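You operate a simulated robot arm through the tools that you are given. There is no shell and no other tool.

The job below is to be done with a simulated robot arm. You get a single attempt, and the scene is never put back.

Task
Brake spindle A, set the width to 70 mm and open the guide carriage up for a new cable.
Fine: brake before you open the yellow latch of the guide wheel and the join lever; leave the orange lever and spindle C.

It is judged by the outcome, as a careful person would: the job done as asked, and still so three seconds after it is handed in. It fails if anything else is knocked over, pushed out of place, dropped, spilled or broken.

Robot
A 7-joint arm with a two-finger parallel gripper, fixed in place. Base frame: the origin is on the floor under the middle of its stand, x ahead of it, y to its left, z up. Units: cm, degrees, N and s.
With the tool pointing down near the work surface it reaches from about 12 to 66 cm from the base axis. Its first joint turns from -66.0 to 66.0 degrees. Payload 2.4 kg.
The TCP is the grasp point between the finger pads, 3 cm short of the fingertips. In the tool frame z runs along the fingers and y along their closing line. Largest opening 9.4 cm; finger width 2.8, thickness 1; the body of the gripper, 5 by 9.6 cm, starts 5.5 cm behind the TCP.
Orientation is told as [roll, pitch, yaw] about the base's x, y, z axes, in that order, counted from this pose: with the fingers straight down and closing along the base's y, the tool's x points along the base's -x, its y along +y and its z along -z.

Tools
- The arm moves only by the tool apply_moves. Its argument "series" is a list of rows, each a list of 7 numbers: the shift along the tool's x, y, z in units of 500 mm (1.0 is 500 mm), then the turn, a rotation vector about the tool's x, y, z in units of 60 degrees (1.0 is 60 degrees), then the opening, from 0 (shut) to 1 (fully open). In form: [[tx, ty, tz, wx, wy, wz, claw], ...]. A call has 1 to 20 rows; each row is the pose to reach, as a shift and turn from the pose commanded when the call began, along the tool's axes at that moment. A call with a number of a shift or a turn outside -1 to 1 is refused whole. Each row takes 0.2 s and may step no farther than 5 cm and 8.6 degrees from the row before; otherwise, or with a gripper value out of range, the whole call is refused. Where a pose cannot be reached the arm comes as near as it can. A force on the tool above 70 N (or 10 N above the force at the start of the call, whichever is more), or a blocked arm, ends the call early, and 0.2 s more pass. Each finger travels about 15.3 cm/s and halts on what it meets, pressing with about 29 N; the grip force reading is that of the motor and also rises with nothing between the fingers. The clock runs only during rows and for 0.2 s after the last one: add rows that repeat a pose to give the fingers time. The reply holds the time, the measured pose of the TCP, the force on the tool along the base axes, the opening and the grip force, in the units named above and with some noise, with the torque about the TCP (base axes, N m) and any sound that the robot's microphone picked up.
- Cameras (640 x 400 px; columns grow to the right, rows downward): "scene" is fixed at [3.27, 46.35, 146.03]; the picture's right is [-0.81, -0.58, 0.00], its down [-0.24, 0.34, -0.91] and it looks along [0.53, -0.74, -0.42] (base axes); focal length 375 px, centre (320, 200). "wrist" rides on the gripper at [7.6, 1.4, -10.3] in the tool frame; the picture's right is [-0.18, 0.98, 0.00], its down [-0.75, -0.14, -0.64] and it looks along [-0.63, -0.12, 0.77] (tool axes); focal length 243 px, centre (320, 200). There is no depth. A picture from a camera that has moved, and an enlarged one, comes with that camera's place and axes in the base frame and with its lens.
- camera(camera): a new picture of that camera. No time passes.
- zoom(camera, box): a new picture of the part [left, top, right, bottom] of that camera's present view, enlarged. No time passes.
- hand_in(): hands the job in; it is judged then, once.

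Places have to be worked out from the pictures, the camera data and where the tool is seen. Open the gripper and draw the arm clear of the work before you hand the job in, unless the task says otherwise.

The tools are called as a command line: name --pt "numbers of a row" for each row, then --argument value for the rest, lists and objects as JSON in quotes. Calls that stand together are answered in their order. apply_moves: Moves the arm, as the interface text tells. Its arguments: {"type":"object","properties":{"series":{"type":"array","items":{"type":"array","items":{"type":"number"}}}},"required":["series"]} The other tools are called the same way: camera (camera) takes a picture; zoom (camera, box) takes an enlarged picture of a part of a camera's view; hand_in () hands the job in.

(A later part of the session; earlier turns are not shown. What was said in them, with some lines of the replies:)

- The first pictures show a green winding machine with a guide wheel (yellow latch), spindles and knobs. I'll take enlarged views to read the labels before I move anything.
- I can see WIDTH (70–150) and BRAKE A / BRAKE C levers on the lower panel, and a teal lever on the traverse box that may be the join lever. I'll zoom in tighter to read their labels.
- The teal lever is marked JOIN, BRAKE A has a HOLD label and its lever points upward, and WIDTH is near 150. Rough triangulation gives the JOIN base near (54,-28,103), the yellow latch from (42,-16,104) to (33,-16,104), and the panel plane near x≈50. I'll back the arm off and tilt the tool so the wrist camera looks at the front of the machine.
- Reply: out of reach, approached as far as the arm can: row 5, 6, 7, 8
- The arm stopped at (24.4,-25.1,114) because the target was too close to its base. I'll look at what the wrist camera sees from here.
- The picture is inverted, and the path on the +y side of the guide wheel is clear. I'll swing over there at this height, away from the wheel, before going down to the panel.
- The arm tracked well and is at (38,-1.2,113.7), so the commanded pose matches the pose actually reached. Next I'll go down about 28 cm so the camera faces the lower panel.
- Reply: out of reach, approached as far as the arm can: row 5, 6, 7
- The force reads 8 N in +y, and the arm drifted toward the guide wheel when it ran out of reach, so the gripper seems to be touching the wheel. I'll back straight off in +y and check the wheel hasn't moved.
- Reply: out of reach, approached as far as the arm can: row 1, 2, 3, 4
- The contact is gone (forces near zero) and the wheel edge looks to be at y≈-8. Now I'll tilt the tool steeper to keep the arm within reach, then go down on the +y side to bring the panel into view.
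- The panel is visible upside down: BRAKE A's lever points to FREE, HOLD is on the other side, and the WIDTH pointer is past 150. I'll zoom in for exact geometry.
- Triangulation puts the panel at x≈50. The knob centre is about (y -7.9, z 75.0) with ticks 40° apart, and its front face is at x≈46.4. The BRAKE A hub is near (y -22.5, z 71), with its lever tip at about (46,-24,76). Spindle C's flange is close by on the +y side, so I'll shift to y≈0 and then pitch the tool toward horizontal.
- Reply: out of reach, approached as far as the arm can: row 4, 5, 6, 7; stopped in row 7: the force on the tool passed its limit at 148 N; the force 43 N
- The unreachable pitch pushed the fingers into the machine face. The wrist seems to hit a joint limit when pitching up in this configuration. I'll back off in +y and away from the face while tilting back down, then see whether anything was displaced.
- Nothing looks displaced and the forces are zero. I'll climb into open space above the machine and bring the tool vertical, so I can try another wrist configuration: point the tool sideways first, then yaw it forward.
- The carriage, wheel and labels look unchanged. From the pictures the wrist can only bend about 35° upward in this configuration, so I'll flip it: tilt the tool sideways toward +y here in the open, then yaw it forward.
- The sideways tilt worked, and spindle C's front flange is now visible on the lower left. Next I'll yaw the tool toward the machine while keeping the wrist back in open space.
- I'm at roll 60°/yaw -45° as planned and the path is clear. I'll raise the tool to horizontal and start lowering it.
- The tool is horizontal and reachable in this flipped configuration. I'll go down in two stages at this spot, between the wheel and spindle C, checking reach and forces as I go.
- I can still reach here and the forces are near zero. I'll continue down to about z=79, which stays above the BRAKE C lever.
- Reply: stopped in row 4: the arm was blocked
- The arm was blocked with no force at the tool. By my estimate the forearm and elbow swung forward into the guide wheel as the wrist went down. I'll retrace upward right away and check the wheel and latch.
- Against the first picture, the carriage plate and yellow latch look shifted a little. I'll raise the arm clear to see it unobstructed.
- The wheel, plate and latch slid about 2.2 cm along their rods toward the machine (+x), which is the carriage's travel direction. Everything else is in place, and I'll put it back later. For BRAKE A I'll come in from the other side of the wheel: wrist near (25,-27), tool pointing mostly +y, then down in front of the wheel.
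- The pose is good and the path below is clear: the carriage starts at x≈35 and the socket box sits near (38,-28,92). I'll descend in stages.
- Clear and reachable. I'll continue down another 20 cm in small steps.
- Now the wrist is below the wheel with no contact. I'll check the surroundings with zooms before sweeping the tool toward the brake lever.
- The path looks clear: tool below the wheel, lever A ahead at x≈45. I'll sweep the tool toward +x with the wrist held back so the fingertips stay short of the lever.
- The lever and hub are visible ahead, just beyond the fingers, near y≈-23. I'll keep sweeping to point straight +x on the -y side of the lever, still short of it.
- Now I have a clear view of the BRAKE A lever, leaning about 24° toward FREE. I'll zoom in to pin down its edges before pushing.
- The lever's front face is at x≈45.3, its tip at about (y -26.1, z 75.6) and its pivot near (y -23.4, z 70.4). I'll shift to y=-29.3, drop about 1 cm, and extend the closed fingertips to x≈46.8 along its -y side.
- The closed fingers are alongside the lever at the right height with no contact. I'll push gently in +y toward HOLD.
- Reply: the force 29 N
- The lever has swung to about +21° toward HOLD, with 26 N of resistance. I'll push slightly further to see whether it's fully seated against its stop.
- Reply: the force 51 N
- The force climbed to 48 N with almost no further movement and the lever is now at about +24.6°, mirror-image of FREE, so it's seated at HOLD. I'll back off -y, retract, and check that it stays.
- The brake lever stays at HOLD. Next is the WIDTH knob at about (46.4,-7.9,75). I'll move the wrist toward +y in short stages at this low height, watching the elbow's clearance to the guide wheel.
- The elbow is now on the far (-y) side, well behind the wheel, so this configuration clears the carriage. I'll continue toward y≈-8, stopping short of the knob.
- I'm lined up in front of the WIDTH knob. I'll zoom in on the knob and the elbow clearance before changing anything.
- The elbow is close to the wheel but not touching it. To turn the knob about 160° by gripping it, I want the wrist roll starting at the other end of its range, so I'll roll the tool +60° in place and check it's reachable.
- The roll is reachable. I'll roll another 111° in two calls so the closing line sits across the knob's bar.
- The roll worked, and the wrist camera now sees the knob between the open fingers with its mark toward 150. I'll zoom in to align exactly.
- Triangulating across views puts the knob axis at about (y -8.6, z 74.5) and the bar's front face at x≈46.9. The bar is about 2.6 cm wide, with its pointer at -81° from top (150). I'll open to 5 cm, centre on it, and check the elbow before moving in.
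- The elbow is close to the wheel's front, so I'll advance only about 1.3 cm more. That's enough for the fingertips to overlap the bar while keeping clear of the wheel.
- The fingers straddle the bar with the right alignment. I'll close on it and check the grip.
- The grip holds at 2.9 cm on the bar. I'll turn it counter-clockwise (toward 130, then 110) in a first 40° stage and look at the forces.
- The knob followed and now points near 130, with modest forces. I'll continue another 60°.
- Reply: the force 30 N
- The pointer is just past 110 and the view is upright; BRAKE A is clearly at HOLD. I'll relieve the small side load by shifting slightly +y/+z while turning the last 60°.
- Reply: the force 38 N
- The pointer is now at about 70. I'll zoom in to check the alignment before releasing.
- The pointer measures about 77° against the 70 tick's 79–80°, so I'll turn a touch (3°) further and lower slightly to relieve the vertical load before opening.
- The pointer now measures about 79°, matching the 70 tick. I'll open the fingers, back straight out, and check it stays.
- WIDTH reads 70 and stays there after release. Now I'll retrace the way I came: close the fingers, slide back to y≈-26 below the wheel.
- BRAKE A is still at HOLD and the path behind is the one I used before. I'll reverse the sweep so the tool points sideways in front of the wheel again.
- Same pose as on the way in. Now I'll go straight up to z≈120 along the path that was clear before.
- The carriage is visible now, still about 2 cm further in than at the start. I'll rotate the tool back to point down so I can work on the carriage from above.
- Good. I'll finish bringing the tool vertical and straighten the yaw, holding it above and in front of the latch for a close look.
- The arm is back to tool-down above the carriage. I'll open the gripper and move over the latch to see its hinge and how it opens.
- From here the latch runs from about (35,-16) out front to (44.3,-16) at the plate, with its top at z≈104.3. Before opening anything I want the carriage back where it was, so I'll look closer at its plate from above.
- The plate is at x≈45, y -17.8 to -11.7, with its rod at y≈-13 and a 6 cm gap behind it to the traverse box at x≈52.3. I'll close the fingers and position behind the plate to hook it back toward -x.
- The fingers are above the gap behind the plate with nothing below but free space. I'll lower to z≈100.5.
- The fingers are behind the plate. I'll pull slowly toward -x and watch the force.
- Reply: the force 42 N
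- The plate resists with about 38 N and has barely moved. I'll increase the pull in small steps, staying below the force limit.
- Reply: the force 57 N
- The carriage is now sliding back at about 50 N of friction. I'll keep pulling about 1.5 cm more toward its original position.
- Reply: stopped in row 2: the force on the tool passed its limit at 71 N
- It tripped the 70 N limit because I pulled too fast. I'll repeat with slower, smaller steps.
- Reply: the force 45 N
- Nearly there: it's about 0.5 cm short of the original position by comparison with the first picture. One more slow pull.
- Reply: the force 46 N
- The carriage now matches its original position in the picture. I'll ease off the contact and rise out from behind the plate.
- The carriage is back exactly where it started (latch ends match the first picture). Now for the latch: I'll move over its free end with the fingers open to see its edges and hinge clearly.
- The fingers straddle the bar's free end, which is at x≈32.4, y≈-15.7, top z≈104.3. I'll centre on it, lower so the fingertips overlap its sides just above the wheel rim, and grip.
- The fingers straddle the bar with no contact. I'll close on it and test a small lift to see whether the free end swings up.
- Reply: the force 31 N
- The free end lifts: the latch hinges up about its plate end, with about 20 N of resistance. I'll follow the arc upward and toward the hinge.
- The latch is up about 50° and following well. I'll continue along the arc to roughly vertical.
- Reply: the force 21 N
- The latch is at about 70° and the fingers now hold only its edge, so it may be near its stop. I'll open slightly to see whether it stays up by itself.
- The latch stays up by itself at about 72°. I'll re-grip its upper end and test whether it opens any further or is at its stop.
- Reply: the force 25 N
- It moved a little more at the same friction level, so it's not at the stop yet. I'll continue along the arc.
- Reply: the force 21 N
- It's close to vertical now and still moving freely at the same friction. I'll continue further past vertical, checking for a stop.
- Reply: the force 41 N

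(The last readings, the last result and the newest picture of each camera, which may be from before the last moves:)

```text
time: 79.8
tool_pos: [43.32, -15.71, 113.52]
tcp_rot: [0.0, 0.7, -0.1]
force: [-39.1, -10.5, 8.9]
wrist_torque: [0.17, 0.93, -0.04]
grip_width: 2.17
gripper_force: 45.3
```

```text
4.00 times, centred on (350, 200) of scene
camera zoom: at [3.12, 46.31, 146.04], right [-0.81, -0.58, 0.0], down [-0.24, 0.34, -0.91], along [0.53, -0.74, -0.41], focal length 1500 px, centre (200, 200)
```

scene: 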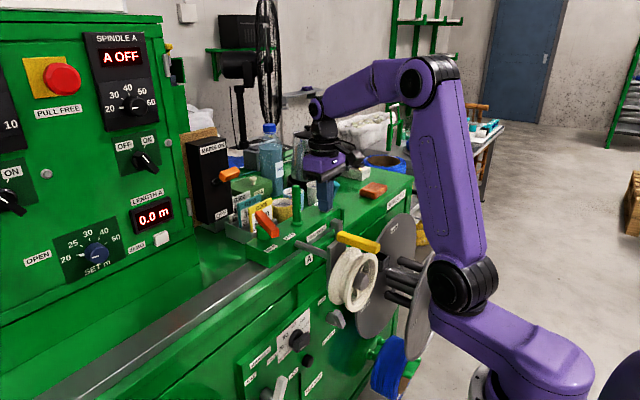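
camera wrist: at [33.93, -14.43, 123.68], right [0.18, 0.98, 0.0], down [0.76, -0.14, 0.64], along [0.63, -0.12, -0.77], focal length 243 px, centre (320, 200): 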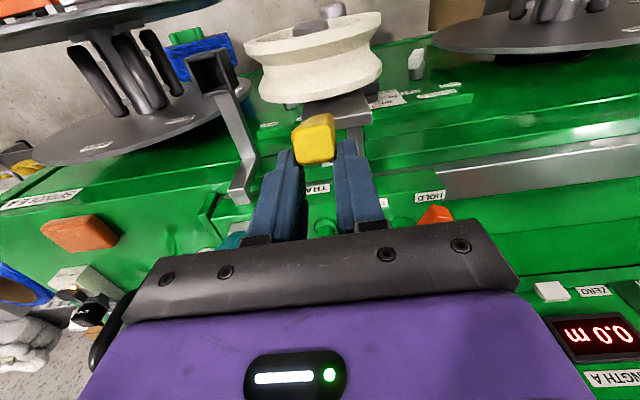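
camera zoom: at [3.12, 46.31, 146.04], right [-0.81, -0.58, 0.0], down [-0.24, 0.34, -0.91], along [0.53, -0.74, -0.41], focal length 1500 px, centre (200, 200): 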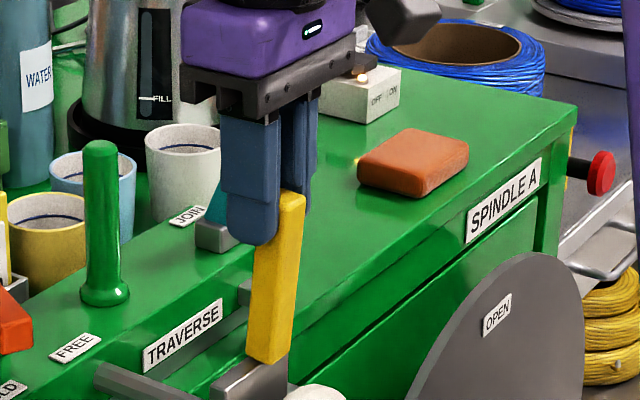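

The force jumped to 39 N, so the latch has reached its stop at roughly vertical, and the carriage crept slightly. I'll relieve the push, release, and lift clear.

apply_moves --pt "0.006 0 0 0 0 0 0.15" --pt "0.01 0 0 0 0 0 0.3" --pt "0.01 0 0 0 0 0 0.5" --pt "0.01 0 0 0 0 0 0.5" --pt "0.01 0 -0.05 0 0 0 0.5" --pt "0.01 0 -0.1 0 0 0 0.5"

zoom --camera "scene" --box '[280, 200, 480, 325]'

zoom --camera "scene" --box '[270, 150, 430, 250]'

camera --camera "wrist"

```text
time: 81.2
tool_pos: [43.08, -15.58, 118.68]
tcp_rot: [-0.3, -0.1, 0.0]
force: [-0.2, 0.1, 0.3]
wrist_torque: [-0.02, -0.06, 0.0]
grip_width: 4.68
gripper_force: 0.1
```

```text
3.20 times, centred on (380, 262) of scene
camera zoom: at [3.27, 46.35, 146.03], right [-0.81, -0.58, 0.0], down [-0.24, 0.34, -0.91], along [0.53, -0.74, -0.42], focal length 1200 px, centre (128, 0)
```

zoom: 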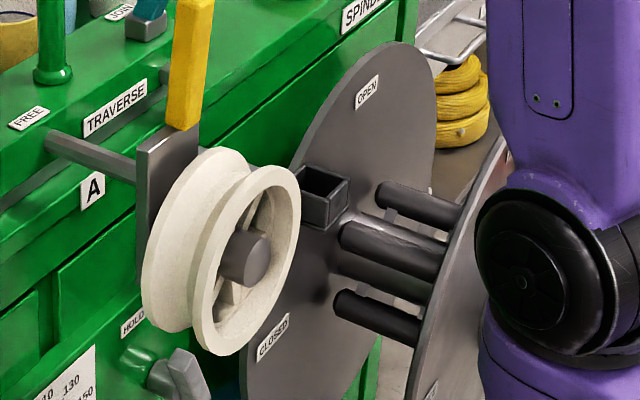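

```text
4.00 times, centred on (350, 200) of scene
camera zoom: at [3.27, 46.35, 146.03], right [-0.81, -0.58, 0.0], down [-0.24, 0.34, -0.91], along [0.53, -0.74, -0.42], focal length 1500 px, centre (200, 200)
```

zoom: 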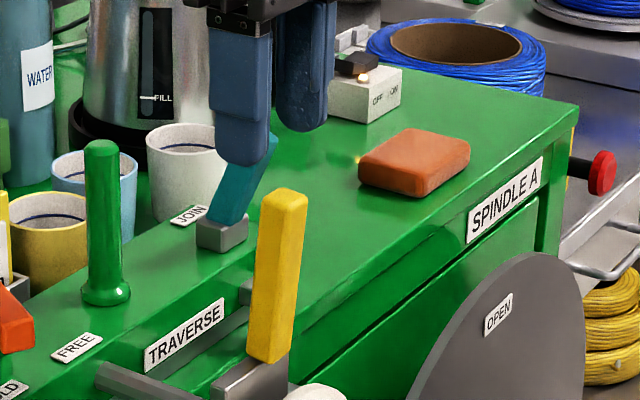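

```text
taken
camera wrist: at [35.51, -14.19, 128.76], right [0.18, 0.98, 0.0], down [0.75, -0.14, 0.64], along [0.63, -0.12, -0.76], focal length 243 px, centre (320, 200)
```

wrist: 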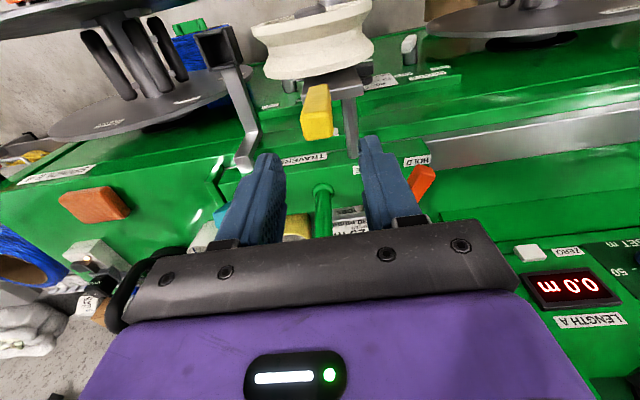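

The latch now stands open at about 85–90° and stays there, but the carriage crept about 1.1 cm toward the machine. I'll look at the JOIN lever next, then correct the carriage.

apply_moves --pt "0.02 -0.06 -0.02 0 0 0 0.3" --pt "0.04 -0.12 -0.03 0 0 0 0" --pt "0.05 -0.18 -0.03 0 0 0 0" --pt "0.05 -0.24 -0.02 0 0 0 0"

camera --camera "wrist"

zoom --camera "wrist" --box '[200, 60, 440, 210]'

zoom --camera "scene" --box '[290, 160, 386, 220]'

```text
time: 82.2
tool_pos: [40.46, -27.56, 119.64]
tcp_rot: [-0.2, 0.0, 0.1]
force: [0.1, 0.3, 0.5]
wrist_torque: [0.0, 0.01, 0.02]
grip_width: 0.04
gripper_force: 29.2
```

```text
taken
camera wrist: at [32.93, -26.14, 129.78], right [0.18, 0.98, 0.0], down [0.75, -0.14, 0.64], along [0.63, -0.12, -0.76], focal length 243 px, centre (320, 200)
```

wrist: 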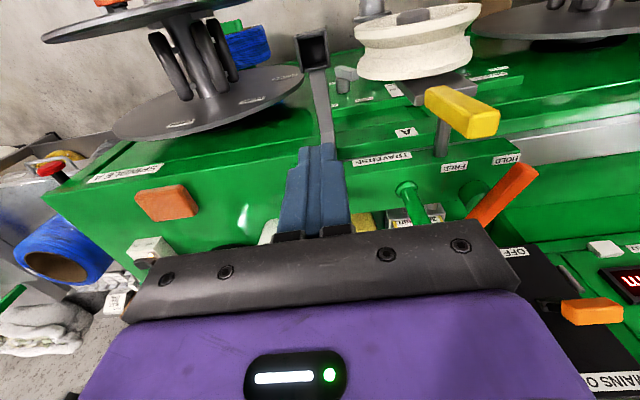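

```text
2.67 times, centred on (320, 135) of wrist
camera zoom: at [32.93, -26.14, 129.78], right [0.18, 0.98, 0.0], down [0.75, -0.14, 0.64], along [0.63, -0.12, -0.76], focal length 647 px, centre (320, 373)
```

zoom: 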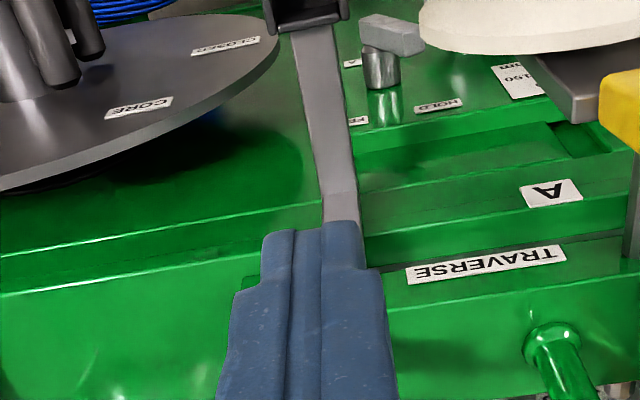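

```text
6.67 times, centred on (338, 190) of scene
camera zoom: at [3.26, 46.35, 146.03], right [-0.81, -0.58, 0.0], down [-0.24, 0.34, -0.91], along [0.53, -0.74, -0.42], focal length 2499 px, centre (200, 267)
```

zoom: 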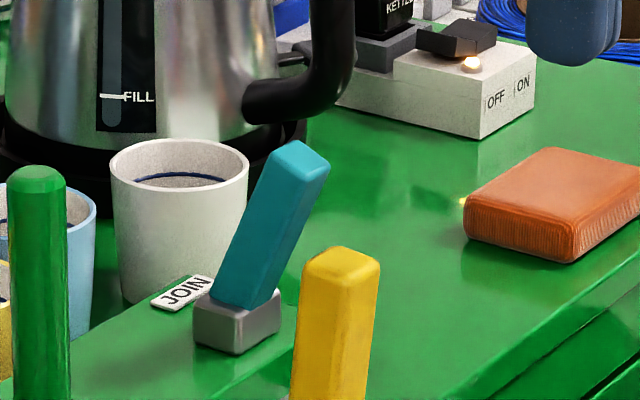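

I can see the latch standing vertical. The JOIN lever is hidden by the fingers, so I'll shift over to view it with the fingers off to the side.

apply_moves --pt "-0.04 0.05 0.01 0 0 0 0" --pt "-0.08 0.1 0.03 0 0 0 0" --pt "-0.13 0.16 0.05 0 0 0 0"

camera --camera "wrist"

zoom --camera "wrist" --box '[100, 130, 340, 280]'

```text
time: 83.0
tool_pos: [47.02, -19.82, 117.24]
tcp_rot: [-0.2, -0.1, 0.0]
force: [-0.3, 0.1, 0.9]
wrist_torque: [-0.01, 0.01, 0.03]
grip_width: 0.01
gripper_force: 29.2
```

```text
taken
camera wrist: at [39.48, -18.27, 127.43], right [0.18, 0.98, 0.0], down [0.75, -0.14, 0.64], along [0.63, -0.12, -0.76], focal length 243 px, centre (320, 200)
```

wrist: 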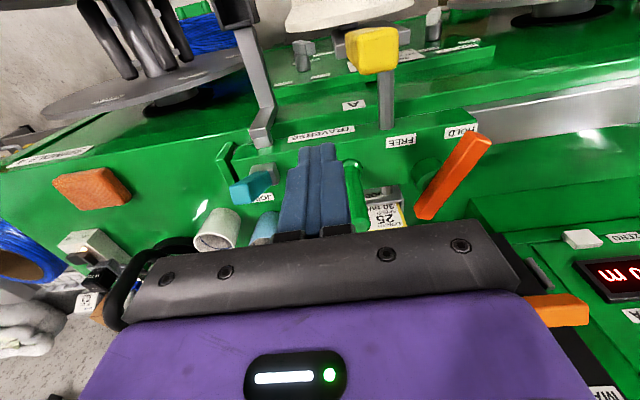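

```text
2.67 times, centred on (220, 205) of wrist
camera zoom: at [39.48, -18.27, 127.43], right [0.18, 0.98, 0.0], down [0.75, -0.14, 0.64], along [0.63, -0.12, -0.76], focal length 647 px, centre (587, 187)
```

zoom: 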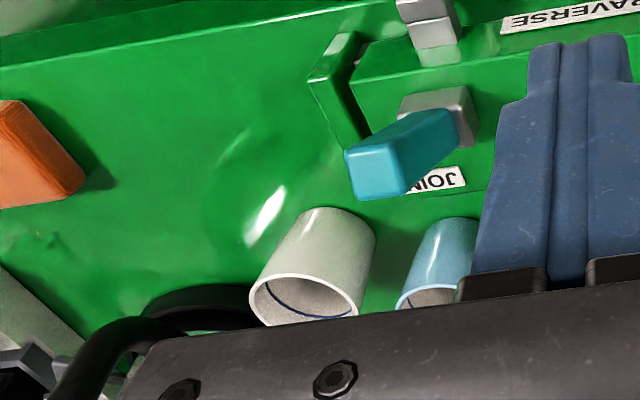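

The JOIN lever leans toward the robot: base at (54.2,-27.9,103), tip at (52.1,-28.3,109.4). So it throws over to +x, and the cups start beyond x≈58, clear of its sweep. I'll bring the closed fingers to its robot side at z≈109.

apply_moves --pt "0 -0.08 0 0 0 0 0" --pt "0 -0.168 0 0 0 0 0" --pt "0 -0.168 0.08 0 0 0 0" --pt "0 -0.168 0.163 0 0 0 0"

camera --camera "wrist"

zoom --camera "scene" --box '[270, 150, 430, 250]'

```text
time: 84.0
tool_pos: [47.13, -27.99, 108.88]
tcp_rot: [-0.1, -0.2, 0.0]
force: [-0.2, -0.2, 0.1]
wrist_torque: [0.01, 0.0, -0.01]
grip_width: 0.0
gripper_force: 28.7
```

```text
taken
camera wrist: at [39.54, -26.51, 119.11], right [0.18, 0.98, 0.0], down [0.75, -0.14, 0.64], along [0.63, -0.12, -0.76], focal length 243 px, centre (320, 200)
```

wrist: 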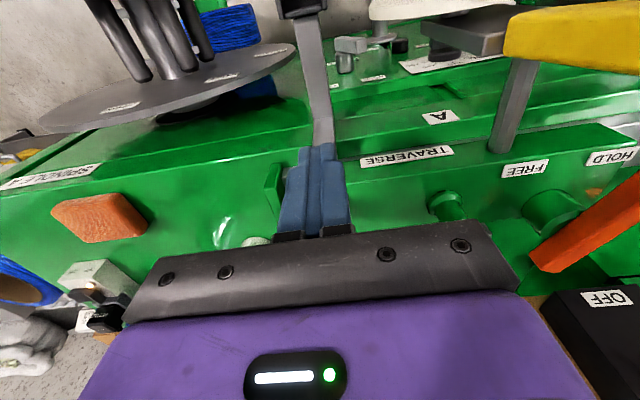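

```text
4.00 times, centred on (350, 200) of scene
camera zoom: at [3.27, 46.34, 146.03], right [-0.81, -0.58, 0.0], down [-0.24, 0.34, -0.91], along [0.53, -0.74, -0.42], focal length 1500 px, centre (200, 200)
```

zoom: 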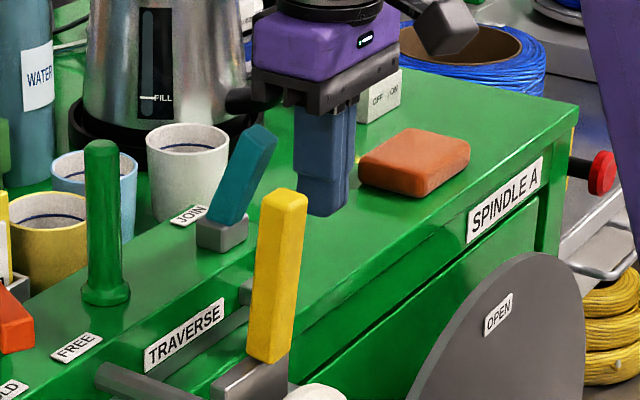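

The fingers are lined up in front of the lever. I'll push toward +x slowly and see it move.

apply_moves --pt "-0.03 -0.004 0 0 0 0 0" --pt "-0.05 -0.004 0 0 0 0 0" --pt "-0.065 -0.004 0 0 0 0 0" --pt "-0.08 -0.004 0 0 0 0 0" --pt "-0.095 -0.004 0 0 0 0 0"

zoom --camera "scene" --box '[270, 150, 430, 250]'

```text
time: 85.2
tool_pos: [51.96, -28.27, 109.03]
tcp_rot: [-0.3, -0.1, 0.1]
force: [-0.4, 0.1, -1.7]
wrist_torque: [-0.02, 0.01, -0.03]
grip_width: 0.0
gripper_force: 28.7
```

```text
4.00 times, centred on (350, 200) of scene
camera zoom: at [3.27, 46.35, 146.03], right [-0.81, -0.58, 0.0], down [-0.24, 0.34, -0.91], along [0.53, -0.74, -0.42], focal length 1500 px, centre (200, 200)
```

zoom: 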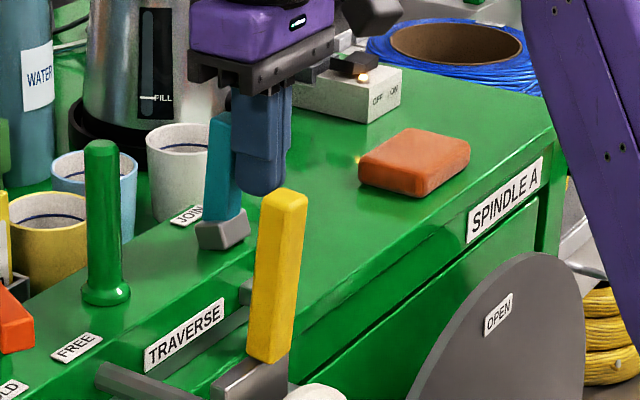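

The lever moves easily and is near vertical. I'll continue pushing it over to the far side.

apply_moves --pt "-0.015 0 0 0 0 0 0" --pt "-0.028 0 0 0 0 0 0" --pt "-0.04 0 0 0 0 0 0"

zoom --camera "scene" --box '[270, 150, 430, 250]'

camera --camera "wrist"

```text
time: 86.0
tool_pos: [54.0, -28.15, 108.93]
tcp_rot: [-0.2, -0.2, 0.1]
force: [0.1, 0.1, -0.1]
wrist_torque: [-0.01, 0.02, 0.03]
grip_width: 0.0
gripper_force: 29.4
```

```text
4.00 times, centred on (350, 200) of scene
camera zoom: at [3.27, 46.35, 146.03], right [-0.81, -0.58, 0.0], down [-0.24, 0.34, -0.91], along [0.53, -0.74, -0.42], focal length 1500 px, centre (200, 200)
```

zoom: 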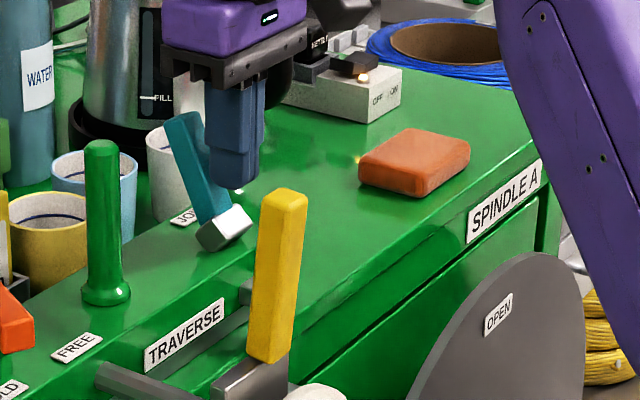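

```text
taken
camera wrist: at [46.38, -26.65, 119.18], right [0.18, 0.98, 0.0], down [0.75, -0.14, 0.64], along [0.63, -0.12, -0.76], focal length 243 px, centre (320, 200)
```

wrist: 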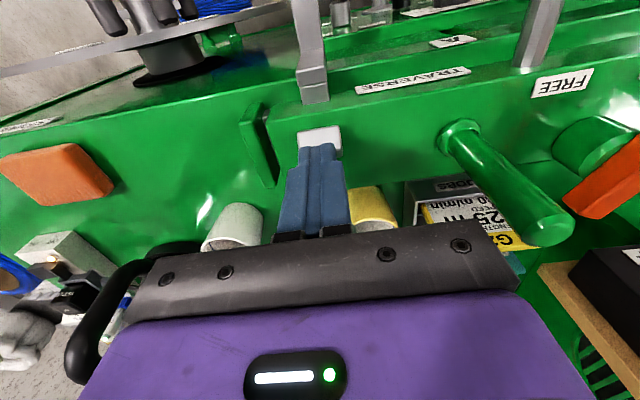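

The lever has gone past vertical to the far side with almost no force. I'll nudge a little further to find its end stop.

apply_moves --pt "-0.008 0 0 0 0 0 0" --pt "-0.016 0 0 0 0 0 0"

zoom --camera "scene" --box '[270, 150, 430, 250]'

```text
time: 86.6
tool_pos: [54.12, -28.14, 109.09]
tcp_rot: [0.0, 0.4, -0.1]
force: [-30.0, 7.9, 11.3]
wrist_torque: [-0.09, 0.73, 0.29]
grip_width: 0.0
gripper_force: 29.0
```

```text
4.00 times, centred on (350, 200) of scene
camera zoom: at [3.15, 46.38, 146.02], right [-0.81, -0.58, 0.0], down [-0.24, 0.34, -0.91], along [0.53, -0.74, -0.41], focal length 1500 px, centre (200, 200)
```

zoom: 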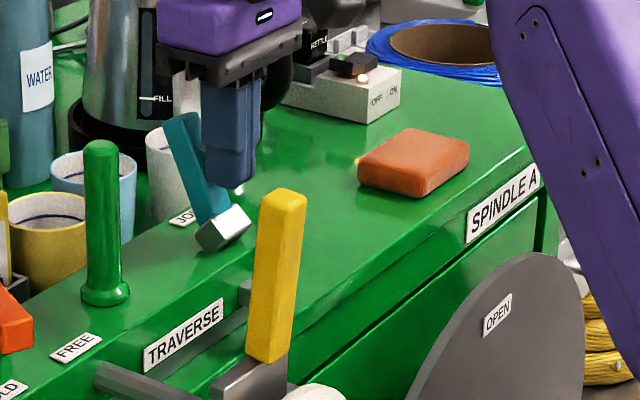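

It's at its stop (30 N, no further motion). I'll back away and rise, then check that JOIN and the latch both stay open.

apply_moves --pt "0.02 0 0 0 0 0 0" --pt "0.08 0 0 0 0 0 0" --pt "0.13 0 -0.04 0 0 0 0" --pt "0.13 0 -0.12 0 0 0 0" --pt "0.13 0 -0.2 0 0 0 0"

camera --camera "scene"

zoom --camera "scene" --box '[270, 150, 430, 250]'

zoom --camera "scene" --box '[280, 200, 480, 325]'

```text
time: 87.8
tool_pos: [48.11, -28.32, 118.94]
tcp_rot: [-0.1, -0.1, 0.1]
force: [0.2, -0.2, 0.7]
wrist_torque: [0.02, -0.02, -0.03]
grip_width: 0.0
gripper_force: 29.2
```

```text
taken
```

scene: 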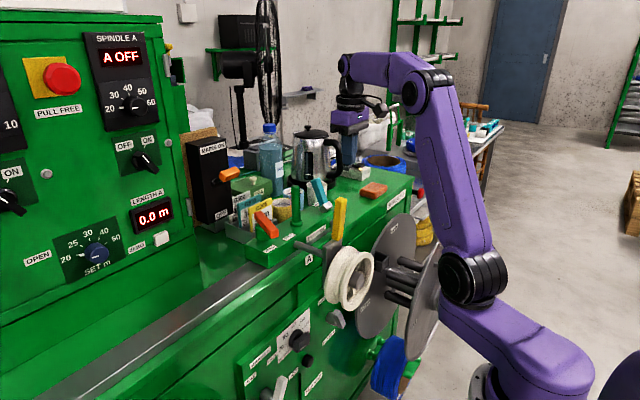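

```text
4.00 times, centred on (350, 200) of scene
camera zoom: at [3.26, 46.35, 146.03], right [-0.81, -0.58, 0.0], down [-0.24, 0.34, -0.91], along [0.53, -0.74, -0.42], focal length 1500 px, centre (200, 200)
```

zoom: 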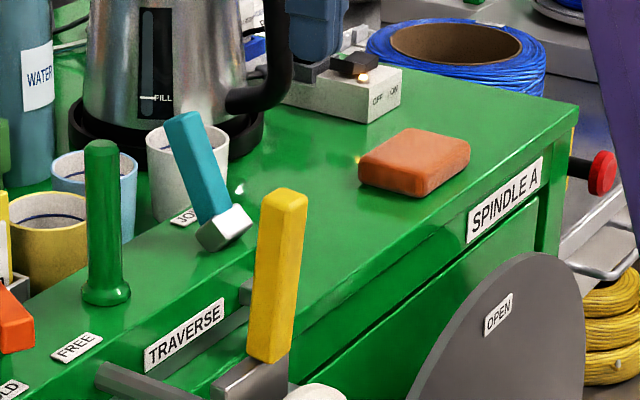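

```text
3.20 times, centred on (380, 262) of scene
camera zoom: at [3.26, 46.35, 146.03], right [-0.81, -0.58, 0.0], down [-0.24, 0.34, -0.91], along [0.53, -0.74, -0.42], focal length 1200 px, centre (128, 0)
```

zoom: 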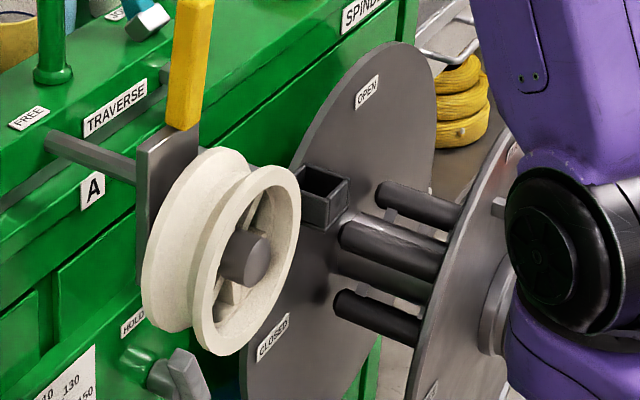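

JOIN and the latch both stay open. The carriage is still about 1.1 cm off its original spot, so I'll hook it back again. This time I'll tilt the tool 15° so the gripper body stays clear of the upright latch and the green post.

apply_moves --pt "0.003 0.06 0.005 0 0.06 0 0" --pt "0.006 0.13 0.01 0 0.13 0 0" --pt "0.008 0.2 0.015 0 0.19 0 0" --pt "0.008 0.24 0.02 0 0.25 0 0"

camera --camera "wrist"

zoom --camera "scene" --box '[270, 130, 430, 250]'

```text
time: 88.8
tool_pos: [47.84, -16.09, 117.83]
tcp_rot: [-0.2, 14.9, -0.1]
force: [0.7, -0.6, 0.2]
wrist_torque: [0.03, -0.06, -0.01]
grip_width: 0.0
gripper_force: 29.2
```

```text
taken
camera wrist: at [43.12, -14.6, 129.71], right [0.18, 0.98, -0.05], down [0.89, -0.14, 0.43], along [0.41, -0.12, -0.9], focal length 243 px, centre (320, 200)
```

wrist: 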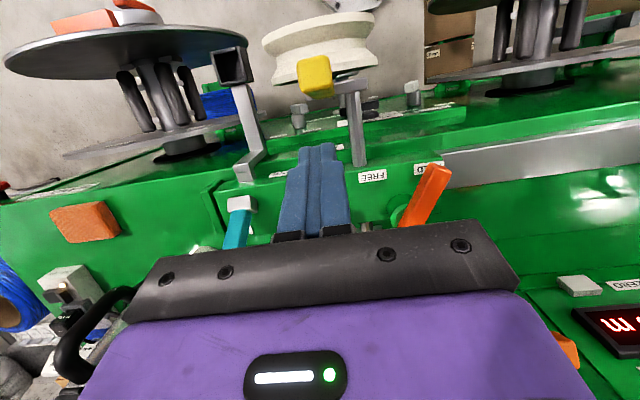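

```text
3.33 times, centred on (350, 190) of scene
camera zoom: at [3.27, 46.35, 146.03], right [-0.81, -0.58, 0.0], down [-0.24, 0.34, -0.91], along [0.53, -0.74, -0.42], focal length 1250 px, centre (220, 233)
```

zoom: 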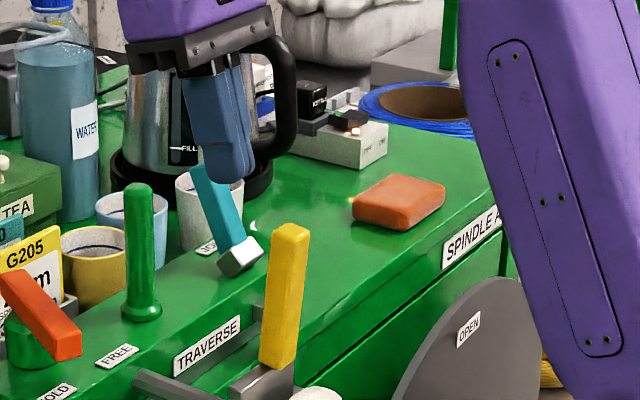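

The gap between latch and post looks right for the tilted gripper. I'll lower straight down behind the plate to z≈102.

apply_moves --pt "-0.02 0 0.076 0 0 0 0" --pt "-0.04 0 0.152 0 0 0 0" --pt "-0.06 0 0.229 0 0 0 0" --pt "-0.081 -0.002 0.305 0 0 0 0"

camera --camera "wrist"

zoom --camera "scene" --box '[270, 180, 430, 290]'

```text
time: 89.8
tool_pos: [47.67, -16.54, 102.05]
tcp_rot: [-0.2, 14.9, 0.0]
force: [0.5, 0.1, 0.6]
wrist_torque: [-0.01, 0.02, 0.02]
grip_width: 0.01
gripper_force: 29.0
```

```text
taken
camera wrist: at [42.95, -14.97, 113.9], right [0.18, 0.98, -0.05], down [0.89, -0.14, 0.43], along [0.41, -0.12, -0.9], focal length 243 px, centre (320, 200)
```

wrist: 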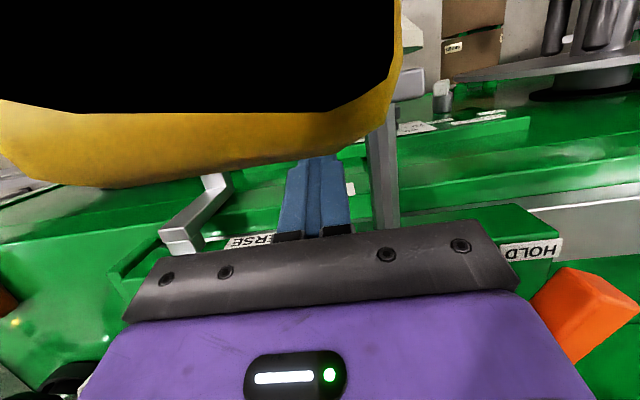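

```text
3.64 times, centred on (350, 235) of scene
camera zoom: at [3.27, 46.35, 146.03], right [-0.81, -0.58, 0.0], down [-0.24, 0.34, -0.91], along [0.53, -0.74, -0.42], focal length 1363 px, centre (211, 73)
```

zoom: 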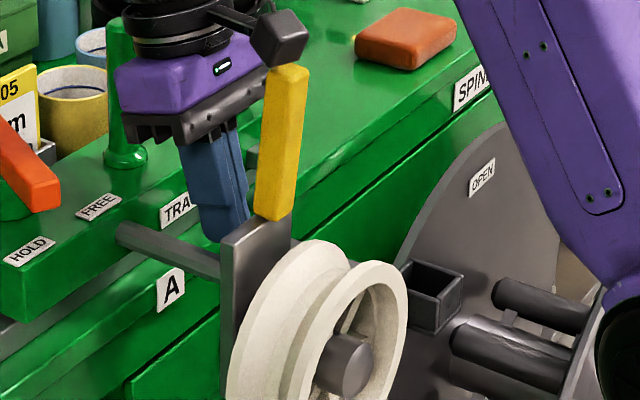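

The tilt keeps the gripper clear, though the wrist camera sits just above the latch top. I'll raise about 0.8 cm for margin, then pull toward -x in small steps.

apply_moves --pt "0.004 0 -0.0155 0 0 0 0" --pt "0.0137 0 -0.013 0 0 0 0" --pt "0.0195 0 -0.0114 0 0 0 0" --pt "0.0233 0 -0.0104 0 0 0 0" --pt "0.0272 0 -0.0094 0 0 0 0"

zoom --camera "scene" --box '[270, 180, 430, 290]'

```text
time: 91.0
tool_pos: [46.6, -16.42, 102.93]
tcp_rot: [-0.2, 14.8, 0.1]
force: [-0.8, -0.4, -0.1]
wrist_torque: [0.02, -0.02, 0.01]
grip_width: 0.01
gripper_force: 28.8
```

```text
3.64 times, centred on (350, 235) of scene
camera zoom: at [3.27, 46.35, 146.03], right [-0.81, -0.58, 0.0], down [-0.24, 0.34, -0.91], along [0.53, -0.74, -0.42], focal length 1363 px, centre (211, 73)
```

zoom: 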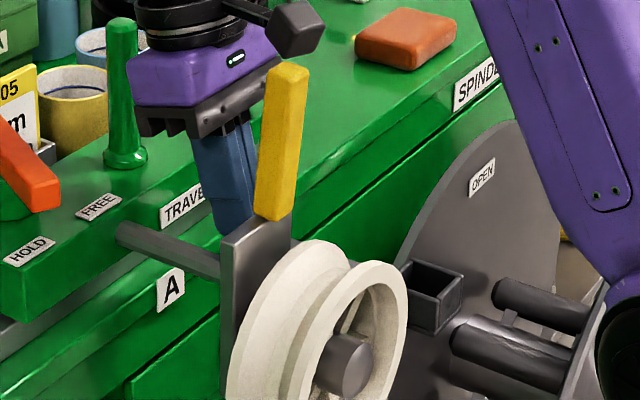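

No contact yet. Continuing slowly in -x.

apply_moves --pt "0.004 0 0.001 0 0 0 0" --pt "0.008 0 0.002 0 0 0 0" --pt "0.012 0 0.003 0 0 0 0" --pt "0.016 0 0.004 0 0 0 0" --pt "0.02 0 0.005 0 0 0 0"

zoom --camera "scene" --box '[280, 200, 480, 325]'

```text
time: 92.2
tool_pos: [46.01, -16.36, 103.1]
tcp_rot: [-0.4, 14.0, 0.2]
force: [31.1, 2.1, -2.0]
wrist_torque: [0.22, -0.8, -0.04]
grip_width: 0.0
gripper_force: 28.7
```

```text
3.20 times, centred on (380, 262) of scene
camera zoom: at [3.36, 46.35, 146.02], right [-0.81, -0.58, 0.0], down [-0.24, 0.34, -0.91], along [0.53, -0.74, -0.42], focal length 1200 px, centre (128, 0)
```

zoom: 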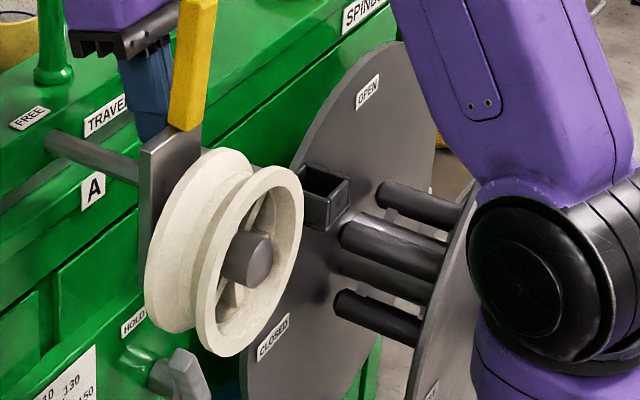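

Contact at 31 N and the carriage is starting to move. I'll continue in very small steps.

apply_moves --pt "0.004 0 0.001 0 0 0 0" --pt "0.007 0 0.002 0 0 0 0" --pt "0.01 0 0.003 0 0 0 0" --pt "0.013 0 0.0035 0 0 0 0" --pt "0.016 0 0.0045 0 0 0 0" --pt "0.019 0 0.005 0 0 0 0"

zoom --camera "scene" --box '[280, 200, 480, 325]'

```text
time: 93.6
tool_pos: [45.47, -16.37, 102.88]
tcp_rot: [-0.6, 13.4, 0.1]
force: [46.2, 5.7, 2.9]
wrist_torque: [0.35, -1.12, -0.1]
grip_width: 0.01
gripper_force: 28.9
```

```text
3.20 times, centred on (380, 262) of scene
camera zoom: at [3.4, 46.37, 146.02], right [-0.81, -0.58, 0.0], down [-0.24, 0.34, -0.91], along [0.53, -0.74, -0.42], focal length 1200 px, centre (128, 0)
```

zoom: 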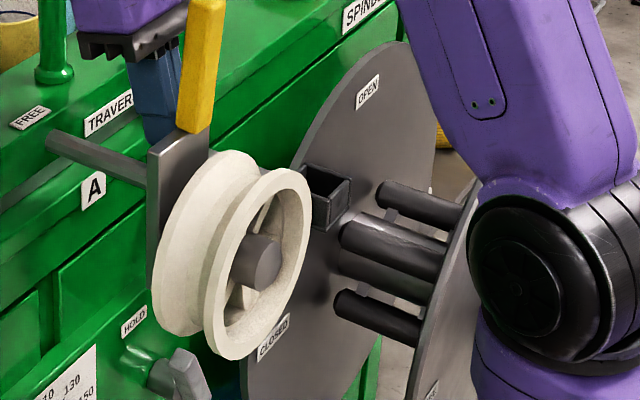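

Almost there, about 0.2 cm left. One more tiny pull.

apply_moves --pt "0.003 0 0.001 0 0 0 0" --pt "0.006 0 0.0015 0 0 0 0"

zoom --camera "scene" --box '[280, 200, 480, 325]'

```text
time: 94.2
tool_pos: [45.01, -16.3, 103.01]
tcp_rot: [-0.4, 13.4, 0.1]
force: [46.2, 8.4, 6.6]
wrist_torque: [0.21, -1.06, -0.19]
grip_width: 0.0
gripper_force: 29.2
```

```text
3.20 times, centred on (380, 262) of scene
camera zoom: at [3.39, 46.37, 146.01], right [-0.81, -0.58, 0.0], down [-0.24, 0.34, -0.91], along [0.53, -0.74, -0.42], focal length 1200 px, centre (128, 0)
```

zoom: 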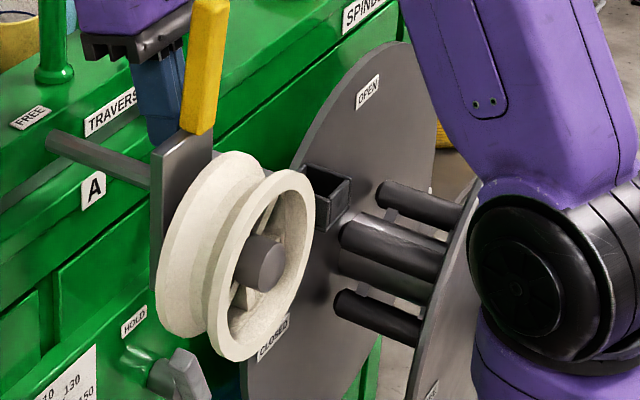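

The carriage is back at its original position. I'll ease off and rise out the same way.

apply_moves --pt "-0.012 0 -0.003 0 0 0 0" --pt "-0.03 0 -0.008 0 0 0 0" --pt "-0.01 0 -0.085 0 0 0 0" --pt "0.01 0 -0.162 0 0 0 0" --pt "0.03 0 -0.24 0 0 0 0" --pt "0.052 0 -0.317 0 0 0 0"

zoom --camera "scene" --box '[280, 200, 480, 325]'

camera --camera "scene"

camera --camera "wrist"

```text
time: 95.6
tool_pos: [45.61, -16.43, 118.97]
tcp_rot: [-0.2, 14.9, 0.1]
force: [-0.6, 0.1, 0.7]
wrist_torque: [-0.03, 0.02, 0.03]
grip_width: 0.0
gripper_force: 28.8
```

```text
3.20 times, centred on (380, 262) of scene
camera zoom: at [3.27, 46.35, 146.03], right [-0.81, -0.58, 0.0], down [-0.24, 0.34, -0.91], along [0.53, -0.74, -0.42], focal length 1200 px, centre (128, 0)
```

zoom: 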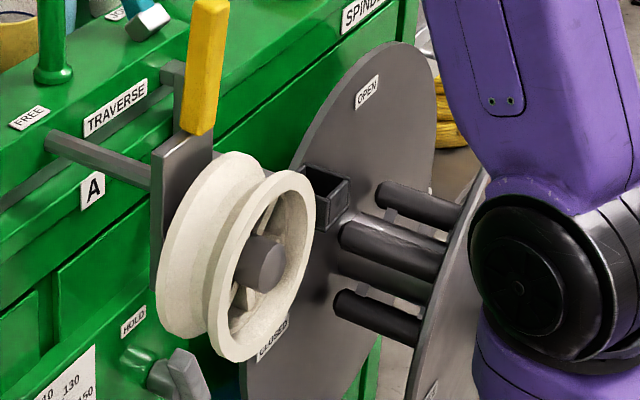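

```text
taken
```

scene: 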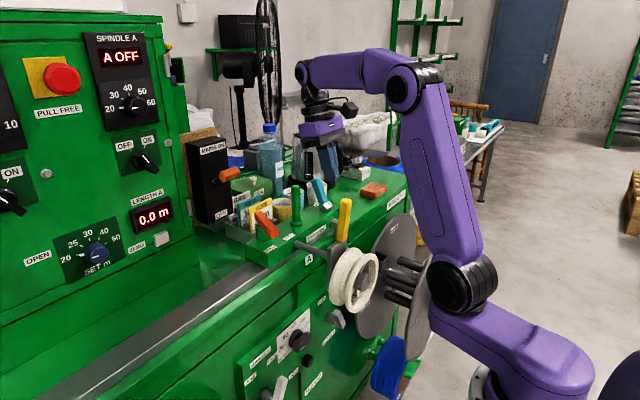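

```text
taken
camera wrist: at [40.93, -14.91, 130.83], right [0.18, 0.98, -0.05], down [0.89, -0.14, 0.43], along [0.41, -0.12, -0.9], focal length 243 px, centre (320, 200)
```

wrist: 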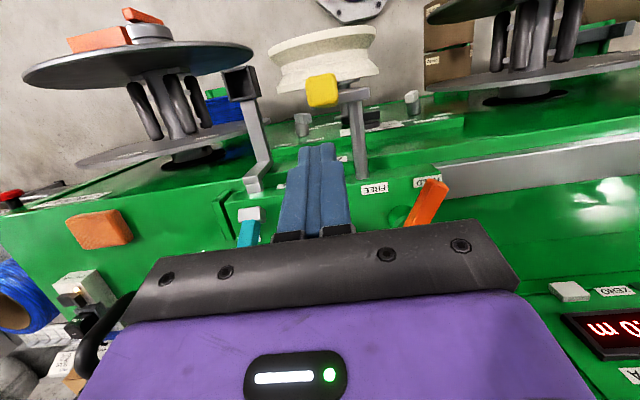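

The carriage, latch and JOIN are where I want them. I'll check everything else against the first pictures: the orange traverse lever, BRAKE C, WIDTH and BRAKE A.

zoom --camera "scene" --box '[180, 120, 420, 270]'

zoom --camera "scene" --box '[200, 290, 360, 400]'

zoom --camera "scene" --box '[400, 230, 496, 350]'

```text
2.67 times, centred on (300, 195) of scene
camera zoom: at [3.27, 46.35, 146.03], right [-0.81, -0.58, 0.0], down [-0.24, 0.34, -0.91], along [0.53, -0.74, -0.42], focal length 1000 px, centre (373, 213)
```

zoom: 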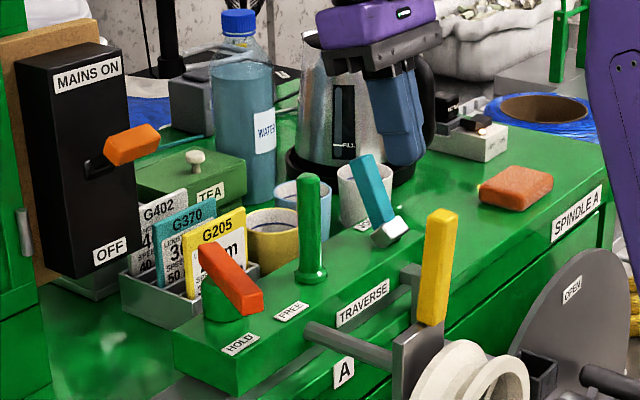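

```text
3.64 times, centred on (280, 345) of scene
camera zoom: at [3.27, 46.35, 146.03], right [-0.81, -0.58, 0.0], down [-0.24, 0.34, -0.91], along [0.53, -0.74, -0.42], focal length 1363 px, centre (466, -327)
```

zoom: 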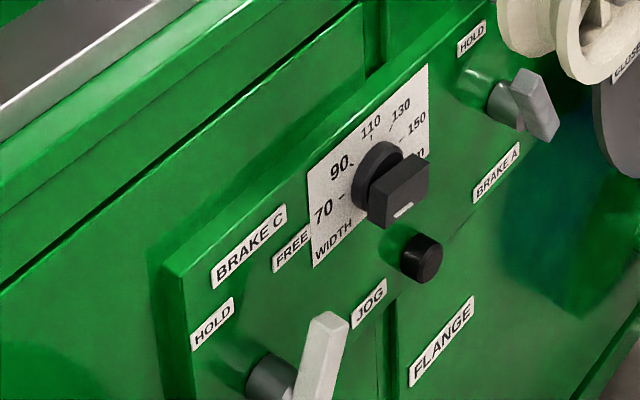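

```text
3.33 times, centred on (448, 290) of scene
camera zoom: at [3.27, 46.35, 146.03], right [-0.81, -0.58, 0.0], down [-0.24, 0.34, -0.91], along [0.53, -0.74, -0.42], focal length 1250 px, centre (-107, -100)
```

zoom: 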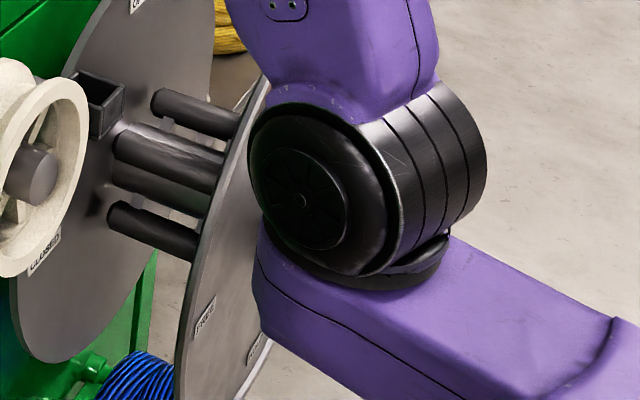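

All matches: WIDTH at 70, BRAKE A at HOLD, BRAKE C and the orange levers unchanged. I'll rise, back away toward the starting position, level the tool and open the gripper.

apply_moves --pt "0.018 0 -0.068 0 0 0 0" --pt "0.036 0 -0.135 0 0 0 0.2" --pt "0.1 0 -0.118 0 -0.06 0 0.5" --pt "0.165 0 -0.1 0 -0.12 0 0.8" --pt "0.229 0 -0.084 0 -0.18 0 1.0" --pt "0.229 -0.03 -0.084 0 -0.248 0 1.0" --pt "0.229 -0.03 -0.084 0 -0.248 0 1.0"

camera --camera "scene"

camera --camera "wrist"

zoom --camera "scene" --box '[280, 170, 480, 325]'

```text
time: 97.2
tool_pos: [35.82, -18.02, 126.09]
tcp_rot: [-0.2, -0.1, 0.1]
force: [0.6, -0.4, -1.0]
wrist_torque: [-0.04, 0.01, -0.05]
grip_width: 9.4
gripper_force: 0.1
```

```text
taken
```

scene: 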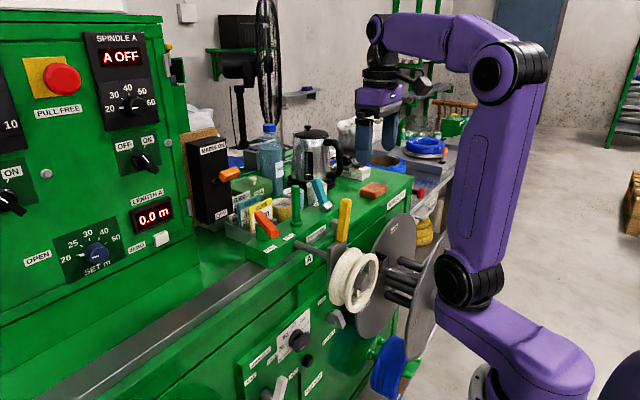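

```text
taken
camera wrist: at [28.13, -16.45, 136.28], right [0.18, 0.98, 0.0], down [0.75, -0.14, 0.64], along [0.63, -0.12, -0.77], focal length 243 px, centre (320, 200)
```

wrist: 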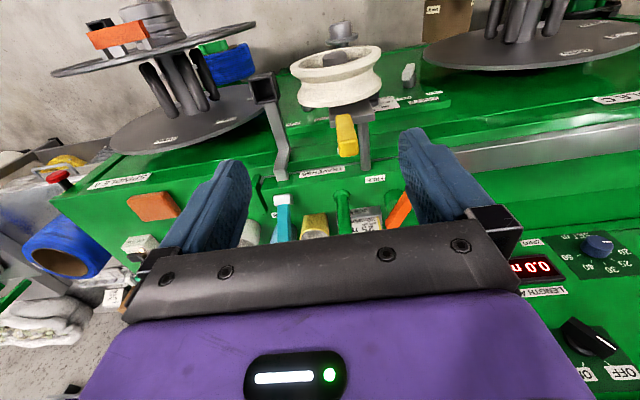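

```text
2.58 times, centred on (380, 248) of scene
camera zoom: at [3.27, 46.35, 146.03], right [-0.81, -0.58, 0.0], down [-0.24, 0.34, -0.91], along [0.53, -0.74, -0.42], focal length 968 px, centre (165, 77)
```

zoom: 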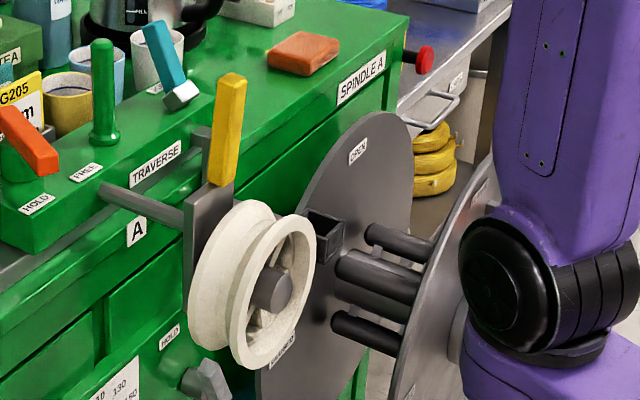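

The job is finished: spindle A is braked at HOLD, WIDTH is at 70, and the yellow latch and JOIN lever are open and staying put. The carriage is back in its original position, the orange levers and spindle C are untouched, and the arm is clear with the gripper open. Handing in.

hand_in

```text
The job is handed in.
```

The job is done and handed in; I don't have the judge's verdict.

- **Spindle A:** the BRAKE A lever is at HOLD, seated against its stop. I set it before opening the latch or the JOIN lever.
- **Width:** the knob was turned from 150 to 70, and the pointer stayed on the 70 mark after I let go.
- **Guide carriage:** the yellow latch stands upright at its stop. The JOIN lever is thrown over to its far stop. Both stayed put after release. JOIN has no open/closed marking, so I took the far side from where it started as open.
- **Left alone:** the orange levers and spindle C's brake look the same as in the first pictures.

**Carriage bumped:** the arm pushed the guide carriage about 2 cm toward the machine on the way in. It slipped about 1 cm again while I opened the latch. I pulled it back both times, and in the camera view it matches its starting position to within a couple of millimetres.

**Fingers hit the machine face:** early on, the arm ran out of reach and pressed its fingers against the front of the machine. The force peaked at 148 N before the arm stopped. I saw no damage or movement from it.
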